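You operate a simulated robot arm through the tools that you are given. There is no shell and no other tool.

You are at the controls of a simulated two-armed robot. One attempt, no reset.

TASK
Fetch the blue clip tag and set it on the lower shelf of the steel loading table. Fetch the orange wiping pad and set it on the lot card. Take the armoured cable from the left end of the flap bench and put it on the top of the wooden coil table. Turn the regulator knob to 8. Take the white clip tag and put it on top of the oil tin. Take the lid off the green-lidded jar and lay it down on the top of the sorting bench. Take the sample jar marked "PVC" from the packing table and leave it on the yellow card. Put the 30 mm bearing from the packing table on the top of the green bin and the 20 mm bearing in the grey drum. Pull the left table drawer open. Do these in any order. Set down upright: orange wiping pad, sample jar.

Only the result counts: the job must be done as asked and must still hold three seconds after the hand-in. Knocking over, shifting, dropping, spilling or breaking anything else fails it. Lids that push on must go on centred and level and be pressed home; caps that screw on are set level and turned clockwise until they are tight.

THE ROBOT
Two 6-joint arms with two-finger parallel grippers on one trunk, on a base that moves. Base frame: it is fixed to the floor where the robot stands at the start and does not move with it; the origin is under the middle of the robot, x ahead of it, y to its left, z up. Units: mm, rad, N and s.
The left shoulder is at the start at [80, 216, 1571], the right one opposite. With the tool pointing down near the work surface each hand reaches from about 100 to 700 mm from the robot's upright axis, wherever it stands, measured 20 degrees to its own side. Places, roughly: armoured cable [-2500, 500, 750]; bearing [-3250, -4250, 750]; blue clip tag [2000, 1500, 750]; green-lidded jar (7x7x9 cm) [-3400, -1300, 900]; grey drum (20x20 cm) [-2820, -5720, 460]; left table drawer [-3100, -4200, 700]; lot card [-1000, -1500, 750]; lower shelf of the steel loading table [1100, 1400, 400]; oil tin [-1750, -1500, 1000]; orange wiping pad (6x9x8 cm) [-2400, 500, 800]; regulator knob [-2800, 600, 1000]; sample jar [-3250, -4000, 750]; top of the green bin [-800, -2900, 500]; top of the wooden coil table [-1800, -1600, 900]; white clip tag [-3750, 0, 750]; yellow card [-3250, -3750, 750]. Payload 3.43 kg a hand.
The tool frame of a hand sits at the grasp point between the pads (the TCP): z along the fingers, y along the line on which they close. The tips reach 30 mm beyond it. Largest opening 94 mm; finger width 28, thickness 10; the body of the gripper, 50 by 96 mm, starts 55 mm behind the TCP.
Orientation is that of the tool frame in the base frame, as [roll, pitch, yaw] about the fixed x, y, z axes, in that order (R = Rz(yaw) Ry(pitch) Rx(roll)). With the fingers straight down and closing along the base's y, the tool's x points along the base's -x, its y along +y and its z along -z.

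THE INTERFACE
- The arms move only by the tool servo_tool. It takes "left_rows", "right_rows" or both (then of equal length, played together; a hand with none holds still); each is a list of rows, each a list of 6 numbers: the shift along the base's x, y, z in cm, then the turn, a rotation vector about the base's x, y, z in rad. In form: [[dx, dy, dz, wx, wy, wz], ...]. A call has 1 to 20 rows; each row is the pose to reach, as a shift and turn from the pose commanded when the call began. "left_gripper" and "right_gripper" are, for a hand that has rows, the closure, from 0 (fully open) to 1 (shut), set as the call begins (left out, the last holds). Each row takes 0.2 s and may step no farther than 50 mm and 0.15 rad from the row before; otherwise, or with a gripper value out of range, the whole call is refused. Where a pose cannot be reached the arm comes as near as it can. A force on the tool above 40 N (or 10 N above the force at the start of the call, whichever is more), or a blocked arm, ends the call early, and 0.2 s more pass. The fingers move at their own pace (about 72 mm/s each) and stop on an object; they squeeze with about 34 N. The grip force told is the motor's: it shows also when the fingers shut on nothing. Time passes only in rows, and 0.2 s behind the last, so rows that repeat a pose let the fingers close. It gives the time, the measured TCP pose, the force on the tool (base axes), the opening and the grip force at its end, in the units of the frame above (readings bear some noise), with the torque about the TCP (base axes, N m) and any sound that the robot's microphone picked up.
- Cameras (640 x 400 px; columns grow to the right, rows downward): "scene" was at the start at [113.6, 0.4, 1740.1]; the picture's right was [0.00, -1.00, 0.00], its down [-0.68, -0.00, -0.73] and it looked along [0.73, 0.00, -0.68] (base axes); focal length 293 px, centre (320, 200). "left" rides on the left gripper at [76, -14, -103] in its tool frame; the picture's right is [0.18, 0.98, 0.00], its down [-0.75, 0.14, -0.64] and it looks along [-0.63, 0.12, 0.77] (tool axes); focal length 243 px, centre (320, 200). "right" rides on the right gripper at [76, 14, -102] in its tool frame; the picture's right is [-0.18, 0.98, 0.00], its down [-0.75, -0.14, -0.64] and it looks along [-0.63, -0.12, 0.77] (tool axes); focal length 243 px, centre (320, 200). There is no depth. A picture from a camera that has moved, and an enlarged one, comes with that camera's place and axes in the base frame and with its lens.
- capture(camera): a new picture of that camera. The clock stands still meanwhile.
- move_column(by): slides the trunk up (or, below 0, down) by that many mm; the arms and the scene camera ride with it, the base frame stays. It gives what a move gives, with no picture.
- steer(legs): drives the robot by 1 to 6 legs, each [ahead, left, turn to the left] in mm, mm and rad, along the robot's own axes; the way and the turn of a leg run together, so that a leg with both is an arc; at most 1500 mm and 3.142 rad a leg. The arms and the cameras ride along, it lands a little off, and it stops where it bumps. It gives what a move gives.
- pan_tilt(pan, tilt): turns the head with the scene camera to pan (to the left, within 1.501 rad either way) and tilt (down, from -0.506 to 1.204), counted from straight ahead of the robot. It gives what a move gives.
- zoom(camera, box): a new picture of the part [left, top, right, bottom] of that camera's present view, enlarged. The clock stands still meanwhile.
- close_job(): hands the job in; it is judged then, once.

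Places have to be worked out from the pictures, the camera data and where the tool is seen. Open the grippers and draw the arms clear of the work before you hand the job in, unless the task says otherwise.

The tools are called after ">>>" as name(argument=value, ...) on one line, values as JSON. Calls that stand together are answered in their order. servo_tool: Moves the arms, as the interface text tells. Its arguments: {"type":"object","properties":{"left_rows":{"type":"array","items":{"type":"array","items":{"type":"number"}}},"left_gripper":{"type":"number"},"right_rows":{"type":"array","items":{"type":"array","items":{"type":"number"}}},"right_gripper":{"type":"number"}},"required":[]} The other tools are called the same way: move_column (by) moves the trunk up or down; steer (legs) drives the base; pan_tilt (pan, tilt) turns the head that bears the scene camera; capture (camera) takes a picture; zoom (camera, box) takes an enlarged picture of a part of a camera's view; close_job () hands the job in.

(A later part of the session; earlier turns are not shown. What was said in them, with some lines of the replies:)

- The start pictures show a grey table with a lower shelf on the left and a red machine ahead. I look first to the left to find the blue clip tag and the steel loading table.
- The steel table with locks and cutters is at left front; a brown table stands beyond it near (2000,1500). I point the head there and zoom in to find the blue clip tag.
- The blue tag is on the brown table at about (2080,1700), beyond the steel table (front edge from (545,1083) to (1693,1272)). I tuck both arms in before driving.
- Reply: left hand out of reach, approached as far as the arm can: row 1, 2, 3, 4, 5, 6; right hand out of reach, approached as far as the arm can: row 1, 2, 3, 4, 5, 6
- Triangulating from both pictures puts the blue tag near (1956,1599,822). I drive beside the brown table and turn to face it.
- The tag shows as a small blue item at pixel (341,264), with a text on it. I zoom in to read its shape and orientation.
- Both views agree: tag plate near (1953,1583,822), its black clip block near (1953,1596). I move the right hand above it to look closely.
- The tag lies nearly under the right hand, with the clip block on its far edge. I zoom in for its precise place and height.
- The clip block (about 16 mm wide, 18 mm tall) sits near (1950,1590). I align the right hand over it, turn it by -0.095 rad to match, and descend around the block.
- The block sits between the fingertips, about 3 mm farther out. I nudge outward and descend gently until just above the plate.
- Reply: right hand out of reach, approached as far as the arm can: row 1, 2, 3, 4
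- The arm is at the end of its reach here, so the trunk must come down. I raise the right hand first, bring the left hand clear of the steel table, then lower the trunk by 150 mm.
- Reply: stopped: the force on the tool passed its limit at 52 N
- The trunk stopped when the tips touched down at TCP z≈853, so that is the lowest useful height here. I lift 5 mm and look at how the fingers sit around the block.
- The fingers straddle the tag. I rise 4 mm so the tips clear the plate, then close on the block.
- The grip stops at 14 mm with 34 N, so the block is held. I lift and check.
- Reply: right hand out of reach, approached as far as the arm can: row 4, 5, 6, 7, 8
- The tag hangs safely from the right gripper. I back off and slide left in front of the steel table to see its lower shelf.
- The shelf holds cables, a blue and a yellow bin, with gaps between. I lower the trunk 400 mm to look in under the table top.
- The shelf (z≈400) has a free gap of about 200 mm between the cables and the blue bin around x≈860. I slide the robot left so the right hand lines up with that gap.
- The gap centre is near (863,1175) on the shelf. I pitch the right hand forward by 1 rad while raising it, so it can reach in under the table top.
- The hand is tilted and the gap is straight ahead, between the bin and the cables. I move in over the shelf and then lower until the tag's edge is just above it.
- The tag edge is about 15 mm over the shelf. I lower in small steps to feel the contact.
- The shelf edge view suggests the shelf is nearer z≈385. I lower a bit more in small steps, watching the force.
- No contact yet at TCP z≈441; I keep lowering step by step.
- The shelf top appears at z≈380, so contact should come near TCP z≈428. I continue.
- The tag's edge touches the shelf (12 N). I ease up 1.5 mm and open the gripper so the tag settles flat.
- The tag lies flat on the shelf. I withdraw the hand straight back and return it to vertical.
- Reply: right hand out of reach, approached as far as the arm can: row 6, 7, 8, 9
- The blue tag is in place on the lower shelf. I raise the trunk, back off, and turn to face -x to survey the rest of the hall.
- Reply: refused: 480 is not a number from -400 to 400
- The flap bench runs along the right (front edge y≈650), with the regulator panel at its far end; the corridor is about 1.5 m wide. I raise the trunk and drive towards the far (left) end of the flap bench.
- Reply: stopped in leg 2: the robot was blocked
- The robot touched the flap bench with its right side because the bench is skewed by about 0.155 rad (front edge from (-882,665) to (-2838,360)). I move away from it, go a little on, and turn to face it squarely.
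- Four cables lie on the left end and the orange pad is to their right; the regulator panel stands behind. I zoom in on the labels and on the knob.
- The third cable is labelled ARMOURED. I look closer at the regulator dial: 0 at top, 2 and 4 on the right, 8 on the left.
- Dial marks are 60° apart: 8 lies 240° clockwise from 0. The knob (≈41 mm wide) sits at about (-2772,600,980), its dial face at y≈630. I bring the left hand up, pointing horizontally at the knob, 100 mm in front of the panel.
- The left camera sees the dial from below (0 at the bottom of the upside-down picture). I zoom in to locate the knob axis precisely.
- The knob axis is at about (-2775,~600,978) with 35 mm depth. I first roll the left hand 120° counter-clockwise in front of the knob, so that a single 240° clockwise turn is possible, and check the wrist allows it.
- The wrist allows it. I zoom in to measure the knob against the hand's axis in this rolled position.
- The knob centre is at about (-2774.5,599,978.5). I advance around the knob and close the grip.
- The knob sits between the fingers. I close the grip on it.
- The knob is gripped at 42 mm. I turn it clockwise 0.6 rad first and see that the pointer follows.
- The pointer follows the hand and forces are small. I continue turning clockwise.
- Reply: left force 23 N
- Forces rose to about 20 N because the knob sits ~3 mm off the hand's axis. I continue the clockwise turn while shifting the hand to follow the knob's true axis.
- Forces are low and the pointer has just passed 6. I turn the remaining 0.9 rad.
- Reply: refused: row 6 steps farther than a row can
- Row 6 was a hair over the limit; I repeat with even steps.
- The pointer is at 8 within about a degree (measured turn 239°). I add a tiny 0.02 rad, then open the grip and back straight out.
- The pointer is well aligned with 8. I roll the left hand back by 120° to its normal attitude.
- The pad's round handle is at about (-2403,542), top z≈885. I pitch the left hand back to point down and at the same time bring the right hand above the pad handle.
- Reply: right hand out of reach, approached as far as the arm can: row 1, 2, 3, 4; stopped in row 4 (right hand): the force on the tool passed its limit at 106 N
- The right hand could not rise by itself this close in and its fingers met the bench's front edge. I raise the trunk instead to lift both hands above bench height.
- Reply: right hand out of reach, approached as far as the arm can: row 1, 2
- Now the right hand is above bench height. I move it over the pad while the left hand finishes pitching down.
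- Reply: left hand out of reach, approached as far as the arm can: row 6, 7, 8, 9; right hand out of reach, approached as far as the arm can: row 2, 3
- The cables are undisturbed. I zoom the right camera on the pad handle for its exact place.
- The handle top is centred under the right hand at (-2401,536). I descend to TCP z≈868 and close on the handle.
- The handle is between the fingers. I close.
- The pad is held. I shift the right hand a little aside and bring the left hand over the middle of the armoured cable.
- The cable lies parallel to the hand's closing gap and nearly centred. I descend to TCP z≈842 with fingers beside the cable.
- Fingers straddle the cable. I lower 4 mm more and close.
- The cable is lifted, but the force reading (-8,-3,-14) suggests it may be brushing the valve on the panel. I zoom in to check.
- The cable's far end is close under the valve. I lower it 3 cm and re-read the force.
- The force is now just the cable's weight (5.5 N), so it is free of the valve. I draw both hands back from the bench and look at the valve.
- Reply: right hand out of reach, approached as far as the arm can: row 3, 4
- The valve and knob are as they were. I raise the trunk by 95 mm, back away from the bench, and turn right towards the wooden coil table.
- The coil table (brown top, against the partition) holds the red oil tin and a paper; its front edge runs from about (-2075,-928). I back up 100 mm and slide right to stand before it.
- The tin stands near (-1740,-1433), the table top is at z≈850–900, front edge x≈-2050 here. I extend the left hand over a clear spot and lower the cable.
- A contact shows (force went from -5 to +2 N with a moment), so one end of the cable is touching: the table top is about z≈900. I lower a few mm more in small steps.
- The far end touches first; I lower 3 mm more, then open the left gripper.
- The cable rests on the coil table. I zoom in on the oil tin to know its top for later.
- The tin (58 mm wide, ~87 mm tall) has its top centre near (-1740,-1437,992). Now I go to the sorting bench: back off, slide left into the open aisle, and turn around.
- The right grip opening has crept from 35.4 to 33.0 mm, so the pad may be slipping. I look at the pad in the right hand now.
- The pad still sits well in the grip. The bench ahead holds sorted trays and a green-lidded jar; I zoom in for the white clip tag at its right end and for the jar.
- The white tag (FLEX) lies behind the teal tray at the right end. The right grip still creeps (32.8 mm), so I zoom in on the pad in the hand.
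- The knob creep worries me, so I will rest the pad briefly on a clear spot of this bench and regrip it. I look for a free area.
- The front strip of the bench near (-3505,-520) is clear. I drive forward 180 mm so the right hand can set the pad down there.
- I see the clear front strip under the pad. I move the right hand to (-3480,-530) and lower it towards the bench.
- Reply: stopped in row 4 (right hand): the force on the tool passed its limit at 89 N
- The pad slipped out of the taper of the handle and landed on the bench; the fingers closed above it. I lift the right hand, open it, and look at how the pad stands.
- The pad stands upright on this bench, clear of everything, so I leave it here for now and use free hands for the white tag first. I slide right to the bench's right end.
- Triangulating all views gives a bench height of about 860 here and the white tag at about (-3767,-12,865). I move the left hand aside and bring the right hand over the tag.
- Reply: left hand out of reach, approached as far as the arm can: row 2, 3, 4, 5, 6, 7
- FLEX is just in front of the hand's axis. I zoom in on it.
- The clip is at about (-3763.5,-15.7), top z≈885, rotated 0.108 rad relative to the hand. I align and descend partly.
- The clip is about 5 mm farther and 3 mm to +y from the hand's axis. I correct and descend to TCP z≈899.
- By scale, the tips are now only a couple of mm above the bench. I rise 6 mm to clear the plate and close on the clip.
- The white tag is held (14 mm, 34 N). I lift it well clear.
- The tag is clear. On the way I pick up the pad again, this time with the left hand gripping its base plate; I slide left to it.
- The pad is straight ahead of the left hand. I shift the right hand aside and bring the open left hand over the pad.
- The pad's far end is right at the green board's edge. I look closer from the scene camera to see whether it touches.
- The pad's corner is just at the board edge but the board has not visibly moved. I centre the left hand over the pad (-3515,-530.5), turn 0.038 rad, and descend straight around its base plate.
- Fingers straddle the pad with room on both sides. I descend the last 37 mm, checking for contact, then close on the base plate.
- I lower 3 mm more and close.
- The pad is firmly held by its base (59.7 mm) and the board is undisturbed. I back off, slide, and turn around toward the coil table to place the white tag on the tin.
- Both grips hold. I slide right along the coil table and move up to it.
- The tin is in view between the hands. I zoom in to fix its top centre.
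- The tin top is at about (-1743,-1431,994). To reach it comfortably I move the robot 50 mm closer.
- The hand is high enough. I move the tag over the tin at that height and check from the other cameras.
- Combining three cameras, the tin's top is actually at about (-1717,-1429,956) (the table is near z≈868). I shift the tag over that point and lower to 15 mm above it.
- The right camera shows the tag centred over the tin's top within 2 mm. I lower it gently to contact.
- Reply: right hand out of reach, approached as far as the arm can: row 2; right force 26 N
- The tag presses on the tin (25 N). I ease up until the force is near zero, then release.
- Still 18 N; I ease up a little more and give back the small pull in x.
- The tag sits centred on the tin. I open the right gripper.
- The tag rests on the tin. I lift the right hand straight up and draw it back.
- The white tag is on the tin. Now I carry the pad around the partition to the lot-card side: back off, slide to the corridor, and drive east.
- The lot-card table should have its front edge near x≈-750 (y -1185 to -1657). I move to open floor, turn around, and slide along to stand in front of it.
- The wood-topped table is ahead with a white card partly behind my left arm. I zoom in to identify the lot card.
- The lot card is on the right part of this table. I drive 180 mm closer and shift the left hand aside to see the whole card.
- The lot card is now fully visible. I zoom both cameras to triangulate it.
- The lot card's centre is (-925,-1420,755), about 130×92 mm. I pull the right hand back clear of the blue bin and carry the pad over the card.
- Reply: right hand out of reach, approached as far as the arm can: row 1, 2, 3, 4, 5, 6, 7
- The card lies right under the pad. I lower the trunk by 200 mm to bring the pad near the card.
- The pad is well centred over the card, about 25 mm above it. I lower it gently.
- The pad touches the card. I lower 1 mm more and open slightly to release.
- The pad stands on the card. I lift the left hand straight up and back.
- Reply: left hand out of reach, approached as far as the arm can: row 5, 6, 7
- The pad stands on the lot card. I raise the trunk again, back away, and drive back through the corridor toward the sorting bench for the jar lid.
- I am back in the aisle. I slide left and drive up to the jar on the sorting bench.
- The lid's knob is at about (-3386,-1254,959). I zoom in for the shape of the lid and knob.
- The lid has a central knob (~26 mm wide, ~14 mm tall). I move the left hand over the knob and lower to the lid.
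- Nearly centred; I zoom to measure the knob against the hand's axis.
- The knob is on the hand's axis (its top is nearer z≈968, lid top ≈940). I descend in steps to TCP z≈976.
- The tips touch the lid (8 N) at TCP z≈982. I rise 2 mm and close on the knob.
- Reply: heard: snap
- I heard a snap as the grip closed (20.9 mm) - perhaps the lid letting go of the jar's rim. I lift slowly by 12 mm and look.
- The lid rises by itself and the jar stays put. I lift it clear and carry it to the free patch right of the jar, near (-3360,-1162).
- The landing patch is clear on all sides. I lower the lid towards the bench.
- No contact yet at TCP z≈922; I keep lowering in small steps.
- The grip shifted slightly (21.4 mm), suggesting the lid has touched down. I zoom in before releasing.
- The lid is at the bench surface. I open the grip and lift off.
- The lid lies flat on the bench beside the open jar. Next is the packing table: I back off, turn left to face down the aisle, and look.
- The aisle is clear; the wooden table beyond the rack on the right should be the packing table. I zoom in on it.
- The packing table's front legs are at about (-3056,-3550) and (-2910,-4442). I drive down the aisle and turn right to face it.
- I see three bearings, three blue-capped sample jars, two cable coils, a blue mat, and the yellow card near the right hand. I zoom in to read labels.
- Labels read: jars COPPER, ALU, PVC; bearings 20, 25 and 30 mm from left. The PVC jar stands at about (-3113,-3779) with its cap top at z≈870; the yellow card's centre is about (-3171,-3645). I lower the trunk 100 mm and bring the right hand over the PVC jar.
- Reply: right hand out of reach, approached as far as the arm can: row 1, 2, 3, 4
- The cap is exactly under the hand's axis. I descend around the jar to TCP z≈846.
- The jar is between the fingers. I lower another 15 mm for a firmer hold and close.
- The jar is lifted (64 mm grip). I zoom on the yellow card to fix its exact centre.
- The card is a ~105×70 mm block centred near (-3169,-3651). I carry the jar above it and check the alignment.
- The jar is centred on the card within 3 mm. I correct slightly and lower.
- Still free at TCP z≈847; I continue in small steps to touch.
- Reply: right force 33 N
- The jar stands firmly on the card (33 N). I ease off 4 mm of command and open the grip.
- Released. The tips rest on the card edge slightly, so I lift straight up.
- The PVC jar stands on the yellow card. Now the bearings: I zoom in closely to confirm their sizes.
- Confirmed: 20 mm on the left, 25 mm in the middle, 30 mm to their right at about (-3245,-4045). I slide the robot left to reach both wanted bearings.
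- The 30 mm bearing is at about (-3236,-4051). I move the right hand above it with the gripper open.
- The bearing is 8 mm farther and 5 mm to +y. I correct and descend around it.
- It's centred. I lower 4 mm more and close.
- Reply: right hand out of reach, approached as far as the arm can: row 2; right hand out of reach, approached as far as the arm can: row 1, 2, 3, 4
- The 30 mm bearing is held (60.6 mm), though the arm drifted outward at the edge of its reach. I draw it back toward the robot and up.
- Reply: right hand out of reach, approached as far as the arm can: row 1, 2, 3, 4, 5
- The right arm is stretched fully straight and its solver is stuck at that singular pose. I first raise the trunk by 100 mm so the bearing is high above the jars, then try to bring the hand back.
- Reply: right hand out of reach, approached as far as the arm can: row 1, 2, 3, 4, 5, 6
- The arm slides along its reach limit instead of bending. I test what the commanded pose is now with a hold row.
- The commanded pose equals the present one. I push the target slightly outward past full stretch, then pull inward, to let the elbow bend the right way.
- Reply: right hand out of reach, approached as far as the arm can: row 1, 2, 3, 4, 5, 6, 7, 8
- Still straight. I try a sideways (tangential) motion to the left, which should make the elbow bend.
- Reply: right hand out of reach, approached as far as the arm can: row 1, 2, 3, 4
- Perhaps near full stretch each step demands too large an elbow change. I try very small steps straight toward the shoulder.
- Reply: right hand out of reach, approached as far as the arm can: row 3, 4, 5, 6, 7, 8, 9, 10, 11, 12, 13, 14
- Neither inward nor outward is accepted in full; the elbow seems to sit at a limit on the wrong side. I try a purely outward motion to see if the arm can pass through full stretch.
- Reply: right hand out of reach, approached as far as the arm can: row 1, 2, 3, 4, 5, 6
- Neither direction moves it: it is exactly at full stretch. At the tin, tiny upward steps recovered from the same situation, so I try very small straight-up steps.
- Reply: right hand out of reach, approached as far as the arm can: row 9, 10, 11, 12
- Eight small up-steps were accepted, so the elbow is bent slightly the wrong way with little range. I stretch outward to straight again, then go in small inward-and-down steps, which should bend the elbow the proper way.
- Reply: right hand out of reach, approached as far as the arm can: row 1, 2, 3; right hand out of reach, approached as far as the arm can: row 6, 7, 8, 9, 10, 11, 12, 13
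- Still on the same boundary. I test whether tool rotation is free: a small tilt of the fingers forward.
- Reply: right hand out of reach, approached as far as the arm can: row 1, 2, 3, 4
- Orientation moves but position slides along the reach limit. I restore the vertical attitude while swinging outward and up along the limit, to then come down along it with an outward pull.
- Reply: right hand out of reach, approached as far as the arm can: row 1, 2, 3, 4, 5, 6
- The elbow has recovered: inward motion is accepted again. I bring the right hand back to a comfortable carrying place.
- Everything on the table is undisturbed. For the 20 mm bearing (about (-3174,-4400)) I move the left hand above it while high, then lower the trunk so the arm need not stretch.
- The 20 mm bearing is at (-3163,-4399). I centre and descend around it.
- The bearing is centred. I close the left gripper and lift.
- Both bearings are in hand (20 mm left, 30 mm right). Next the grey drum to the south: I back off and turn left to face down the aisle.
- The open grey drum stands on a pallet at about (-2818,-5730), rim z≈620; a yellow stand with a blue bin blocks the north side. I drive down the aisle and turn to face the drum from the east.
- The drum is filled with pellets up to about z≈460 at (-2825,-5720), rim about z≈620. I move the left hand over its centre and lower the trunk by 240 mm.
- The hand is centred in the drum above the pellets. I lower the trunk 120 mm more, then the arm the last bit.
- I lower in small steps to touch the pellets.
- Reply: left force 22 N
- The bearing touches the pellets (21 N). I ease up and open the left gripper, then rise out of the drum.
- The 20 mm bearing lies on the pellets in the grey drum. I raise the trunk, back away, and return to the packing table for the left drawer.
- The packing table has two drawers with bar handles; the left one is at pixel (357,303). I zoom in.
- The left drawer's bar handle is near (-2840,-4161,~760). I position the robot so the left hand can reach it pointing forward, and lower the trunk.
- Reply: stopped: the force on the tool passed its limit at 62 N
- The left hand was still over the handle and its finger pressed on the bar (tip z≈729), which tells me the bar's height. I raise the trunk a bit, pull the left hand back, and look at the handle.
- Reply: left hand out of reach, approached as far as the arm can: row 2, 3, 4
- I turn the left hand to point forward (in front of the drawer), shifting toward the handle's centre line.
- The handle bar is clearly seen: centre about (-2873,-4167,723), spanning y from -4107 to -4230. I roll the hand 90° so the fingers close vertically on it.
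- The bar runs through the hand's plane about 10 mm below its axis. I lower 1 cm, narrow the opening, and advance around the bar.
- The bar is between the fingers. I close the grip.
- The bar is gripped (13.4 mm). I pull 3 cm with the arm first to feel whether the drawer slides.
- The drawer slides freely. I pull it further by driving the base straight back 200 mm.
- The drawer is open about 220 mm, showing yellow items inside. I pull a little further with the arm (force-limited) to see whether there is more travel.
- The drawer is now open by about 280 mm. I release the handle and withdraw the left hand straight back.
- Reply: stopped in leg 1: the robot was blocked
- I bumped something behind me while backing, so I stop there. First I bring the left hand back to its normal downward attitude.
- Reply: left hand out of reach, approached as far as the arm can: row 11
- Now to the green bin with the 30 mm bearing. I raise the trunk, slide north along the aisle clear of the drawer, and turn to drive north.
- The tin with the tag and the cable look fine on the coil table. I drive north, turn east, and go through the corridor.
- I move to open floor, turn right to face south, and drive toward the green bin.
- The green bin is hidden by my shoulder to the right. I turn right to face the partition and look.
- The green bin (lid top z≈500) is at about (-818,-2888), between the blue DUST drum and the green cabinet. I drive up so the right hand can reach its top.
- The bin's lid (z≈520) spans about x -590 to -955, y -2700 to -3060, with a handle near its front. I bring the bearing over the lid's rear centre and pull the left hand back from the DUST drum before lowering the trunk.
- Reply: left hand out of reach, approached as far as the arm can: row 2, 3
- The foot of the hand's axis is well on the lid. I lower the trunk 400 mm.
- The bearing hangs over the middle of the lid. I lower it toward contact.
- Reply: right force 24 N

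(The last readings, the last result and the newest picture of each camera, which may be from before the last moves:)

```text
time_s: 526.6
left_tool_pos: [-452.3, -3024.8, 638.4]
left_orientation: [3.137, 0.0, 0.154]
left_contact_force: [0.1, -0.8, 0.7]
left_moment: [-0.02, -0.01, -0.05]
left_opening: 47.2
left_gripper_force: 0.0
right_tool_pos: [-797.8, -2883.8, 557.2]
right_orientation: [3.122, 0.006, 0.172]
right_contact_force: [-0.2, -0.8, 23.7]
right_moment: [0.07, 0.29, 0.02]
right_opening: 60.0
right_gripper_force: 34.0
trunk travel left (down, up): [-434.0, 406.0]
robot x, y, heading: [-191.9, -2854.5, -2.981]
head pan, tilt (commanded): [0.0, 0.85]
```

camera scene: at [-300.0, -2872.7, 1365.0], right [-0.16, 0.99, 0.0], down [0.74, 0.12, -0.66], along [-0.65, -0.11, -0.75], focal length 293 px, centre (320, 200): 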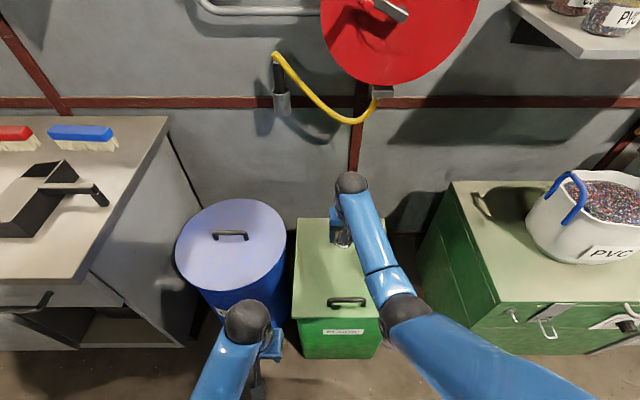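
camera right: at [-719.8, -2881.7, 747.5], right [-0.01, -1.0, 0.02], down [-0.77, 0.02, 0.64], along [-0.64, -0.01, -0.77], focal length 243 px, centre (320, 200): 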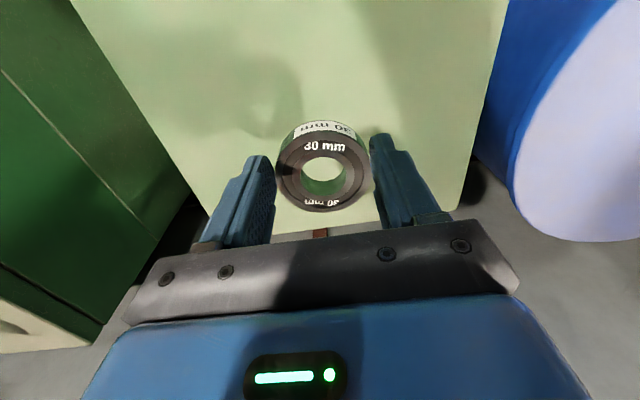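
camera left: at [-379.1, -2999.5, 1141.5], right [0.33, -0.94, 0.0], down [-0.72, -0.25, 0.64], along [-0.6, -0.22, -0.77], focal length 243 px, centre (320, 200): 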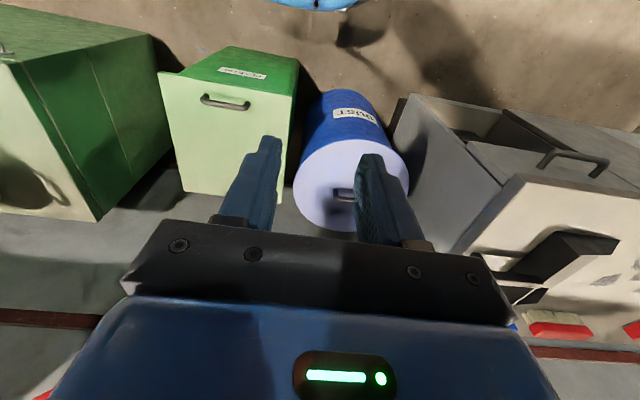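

The bearing is on the lid (24 N at TCP z≈557). I ease up and open the gripper, then lift away.

>>> servo_tool(right_rows=[[0, 0, 0.25, 0, 0, 0], [0, 0, 0.35, 0, 0, 0]])

>>> servo_tool(right_rows=[[0, 0, 0, 0, 0, 0], [0, 0, 0, 0, 0, 0], [0, 0, 0, 0, 0, 0]], right_gripper=0.1)

>>> servo_tool(right_rows=[[0, 0, 1, 0, 0, 0], [0, 0, 3, 0, 0, 0], [0, 0, 6, 0, 0, 0], [0, 0, 9, 0, 0, 0], [0, 0, 11, 0, 0, 0]])

>>> capture(camera="right")

```text
time_s: 527.2
left_tool_pos: [-453.4, -3025.6, 639.9]
left_orientation: [3.134, -0.002, 0.155]
left_contact_force: [-0.3, -0.2, -0.7]
left_moment: [0.0, -0.01, 0.03]
left_opening: 46.9
left_gripper_force: 0.1
right_tool_pos: [-796.5, -2880.8, 557.7]
right_orientation: [3.125, -0.003, 0.172]
right_contact_force: [-1.4, -2.2, 5.7]
right_moment: [-0.16, 0.36, 0.06]
right_opening: 60.0
right_gripper_force: 34.2
trunk travel left (down, up): [-434.0, 406.0]
robot x, y, heading: [-190.3, -2856.7, -2.981]
head pan, tilt (commanded): [0.0, 0.85]
```

```text
time_s: 528.0
left_tool_pos: [-453.6, -3025.3, 638.9]
left_orientation: [3.133, 0.001, 0.157]
left_contact_force: [-0.5, 0.0, 0.0]
left_moment: [0.0, 0.0, -0.02]
left_opening: 47.2
left_gripper_force: 0.1
right_tool_pos: [-797.2, -2882.0, 558.6]
right_orientation: [3.122, -0.003, 0.172]
right_contact_force: [-0.4, -0.3, 0.2]
right_moment: [0.01, -0.01, 0.02]
right_opening: 84.5
right_gripper_force: 0.0
trunk travel left (down, up): [-434.0, 406.0]
robot x, y, heading: [-196.0, -2852.0, -2.977]
head pan, tilt (commanded): [0.0, 0.85]
```

```text
time_s: 529.2
left_tool_pos: [-452.5, -3025.0, 638.8]
left_orientation: [3.136, -0.001, 0.156]
left_contact_force: [-0.1, -0.5, -0.4]
left_moment: [-0.03, 0.01, -0.02]
left_opening: 46.9
left_gripper_force: 0.2
right_tool_pos: [-798.1, -2881.3, 670.8]
right_orientation: [3.122, -0.001, 0.173]
right_contact_force: [-0.1, 0.7, 0.1]
right_moment: [0.0, -0.01, 0.03]
right_opening: 84.5
right_gripper_force: 0.1
trunk travel left (down, up): [-434.0, 406.0]
robot x, y, heading: [-192.9, -2861.8, -2.981]
head pan, tilt (commanded): [0.0, 0.85]
```

```text
taken
camera right: at [-720.4, -2881.8, 773.3], right [-0.01, -1.0, 0.02], down [-0.77, 0.02, 0.64], along [-0.64, -0.01, -0.77], focal length 243 px, centre (320, 200)
```

right: 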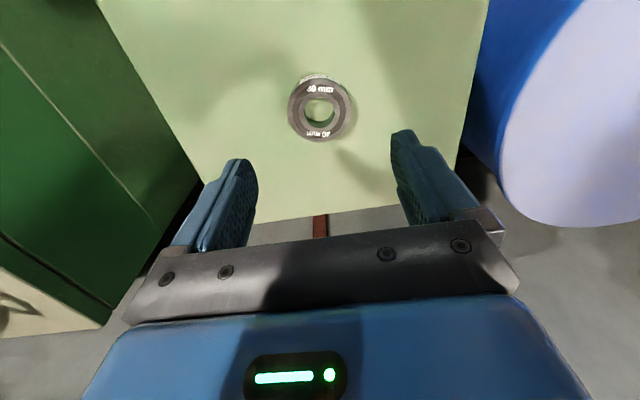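

The 30 mm bearing lies on the green bin. I back away with open grippers and take a last look at the pad on the lot card.

>>> servo_tool(right_rows=[[3, 0.5, 1, 0, 0, 0], [7, 1, 2, 0, 0, 0], [11, 1.6, 2, 0, 0, 0], [15, 2.2, 2, 0, 0, 0]], right_gripper=0.0, left_rows=[[0, 0, 0, 0, 0, 0], [0, 0, 0, 0, 0, 0], [0, 0, 0, 0, 0, 0], [0, 0, 0, 0, 0, 0]], left_gripper=0.0)

>>> steer(legs=[[-250, 0, 0], [0, -900, 0]])

>>> move_column(by=350)

>>> pan_tilt(pan=-0.3, tilt=0.5)

>>> capture(camera="scene")

```text
time_s: 530.2
left_tool_pos: [-452.6, -3024.6, 639.8]
left_orientation: [3.134, 0.003, 0.155]
left_contact_force: [-1.2, -0.9, -0.3]
left_moment: [0.01, 0.01, -0.02]
left_opening: 93.9
left_gripper_force: 0.1
right_tool_pos: [-656.6, -2864.0, 653.4]
right_orientation: [3.122, 0.002, 0.173]
right_contact_force: [-0.5, -0.3, 1.6]
right_moment: [-0.01, -0.02, 0.03]
right_opening: 94.2
right_gripper_force: 0.0
right hand out of reach, approached as far as the arm can: row 2, 3, 4
trunk travel left (down, up): [-434.0, 406.0]
robot x, y, heading: [-193.8, -2853.6, -2.975]
head pan, tilt (commanded): [0.0, 0.85]
```

```text
time_s: 536.4
left_tool_pos: [-353.7, -2083.5, 639.8]
left_orientation: [3.132, 0.0, 0.154]
left_contact_force: [-0.2, -0.2, -0.5]
left_moment: [-0.04, -0.02, 0.0]
left_opening: 93.8
left_gripper_force: 0.0
right_tool_pos: [-558.9, -1923.5, 650.6]
right_orientation: [3.123, 0.0, 0.173]
right_contact_force: [-0.4, 0.3, 0.0]
right_moment: [-0.03, 0.02, 0.02]
right_opening: 94.1
right_gripper_force: 0.0
trunk travel left (down, up): [-434.0, 406.0]
robot x, y, heading: [-95.6, -1914.2, -2.98]
head pan, tilt (commanded): [0.0, 0.85]
```

```text
time_s: 539.9
left_tool_pos: [-355.3, -2082.9, 988.7]
left_orientation: [3.134, 0.0, 0.155]
left_contact_force: [-0.4, 0.2, 0.0]
left_moment: [0.01, -0.01, -0.02]
left_opening: 94.2
left_gripper_force: 0.1
right_tool_pos: [-559.5, -1922.9, 1000.9]
right_orientation: [3.122, -0.002, 0.173]
right_contact_force: [-0.8, 0.1, -0.4]
right_moment: [0.0, 0.01, 0.0]
right_opening: 93.9
right_gripper_force: 0.1
trunk travel left (down, up): [-784.0, 56.0]
robot x, y, heading: [-93.4, -1914.8, -2.977]
head pan, tilt (commanded): [0.0, 0.85]
```

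```text
time_s: 540.7
left_tool_pos: [-355.9, -2082.6, 989.2]
left_orientation: [3.134, 0.0, 0.156]
left_contact_force: [-0.5, -0.4, -0.5]
left_moment: [0.02, 0.0, -0.01]
left_opening: 94.1
left_gripper_force: 0.1
right_tool_pos: [-557.3, -1924.3, 1001.5]
right_orientation: [3.121, -0.001, 0.174]
right_contact_force: [0.0, 0.0, 0.7]
right_moment: [0.02, 0.0, 0.01]
right_opening: 93.9
right_gripper_force: 0.0
trunk travel left (down, up): [-784.0, 56.0]
robot x, y, heading: [-94.0, -1916.3, -2.98]
head pan, tilt (commanded): [-0.3, 0.499]
```

```text
taken
camera scene: at [-214.4, -1906.6, 1744.9], right [0.14, 0.99, 0.0], down [0.47, -0.07, -0.88], along [-0.87, 0.12, -0.48], focal length 293 px, centre (320, 200)
```

scene: 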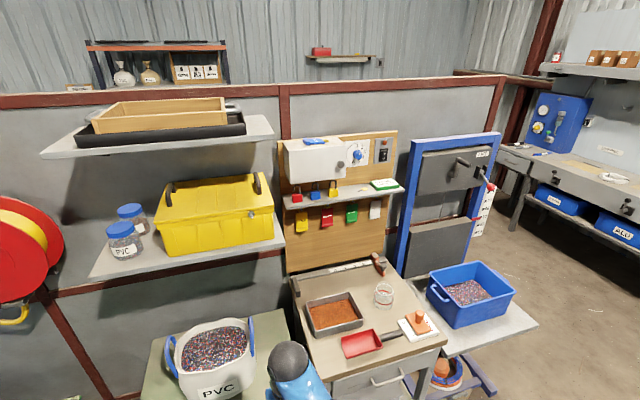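

The pad stands upright on the lot card, both grippers are open and the arms are clear of everything. All parts of the job are done, so I hand it in.

>>> close_job()

```text
The job is handed in.
```

I completed every part of the job and handed it in; I haven't seen the judgement.

| Task | Result |
|---|---|
| Blue clip tag | Flat on the lower shelf of the steel loading table, between the cables and the blue bin |
| Orange wiping pad | Upright on the lot card; checked just before hand-in |
| Armoured cable | On top of the wooden coil table; later seen still in place |
| Regulator knob | Turned clockwise, with the pointer lined up on 8 |
| White clip tag | On the lid of the oil tin, centred to within about 2 mm |
| Green jar lid | Off, and lying flat on the sorting bench beside the jar |
| PVC sample jar | Upright on the yellow card |
| 30 mm bearing | On top of the green bin |
| 20 mm bearing | In the grey drum, resting on the pellets |
| Left table drawer | Open about 280 mm |

Some things went less cleanly and could count against the result:

- **Pad slipped:** on the first carry it slid out of the grip a short way above the sorting bench. It landed upright at the edge of a green board, and nothing there looked moved.
- **Cable brushed the valve:** one end pressed on the regulator panel's valve while I was lifting it. The valve looked unchanged afterwards.
- **Base bumps:** the robot touched the flap bench once, and later backed into something behind it near (-1710, -3880), close to the packing table. I did not go back to see what that was.
- **Hard hand contacts:** the right hand hit the front edge of the flap bench with about 106 N, and the left hand pressed on the drawer handle with about 60 N. I saw nothing move either time.
- **Jar lid:** I heard a snap as I gripped the knob. The lid came off freely and the jar stayed standing.
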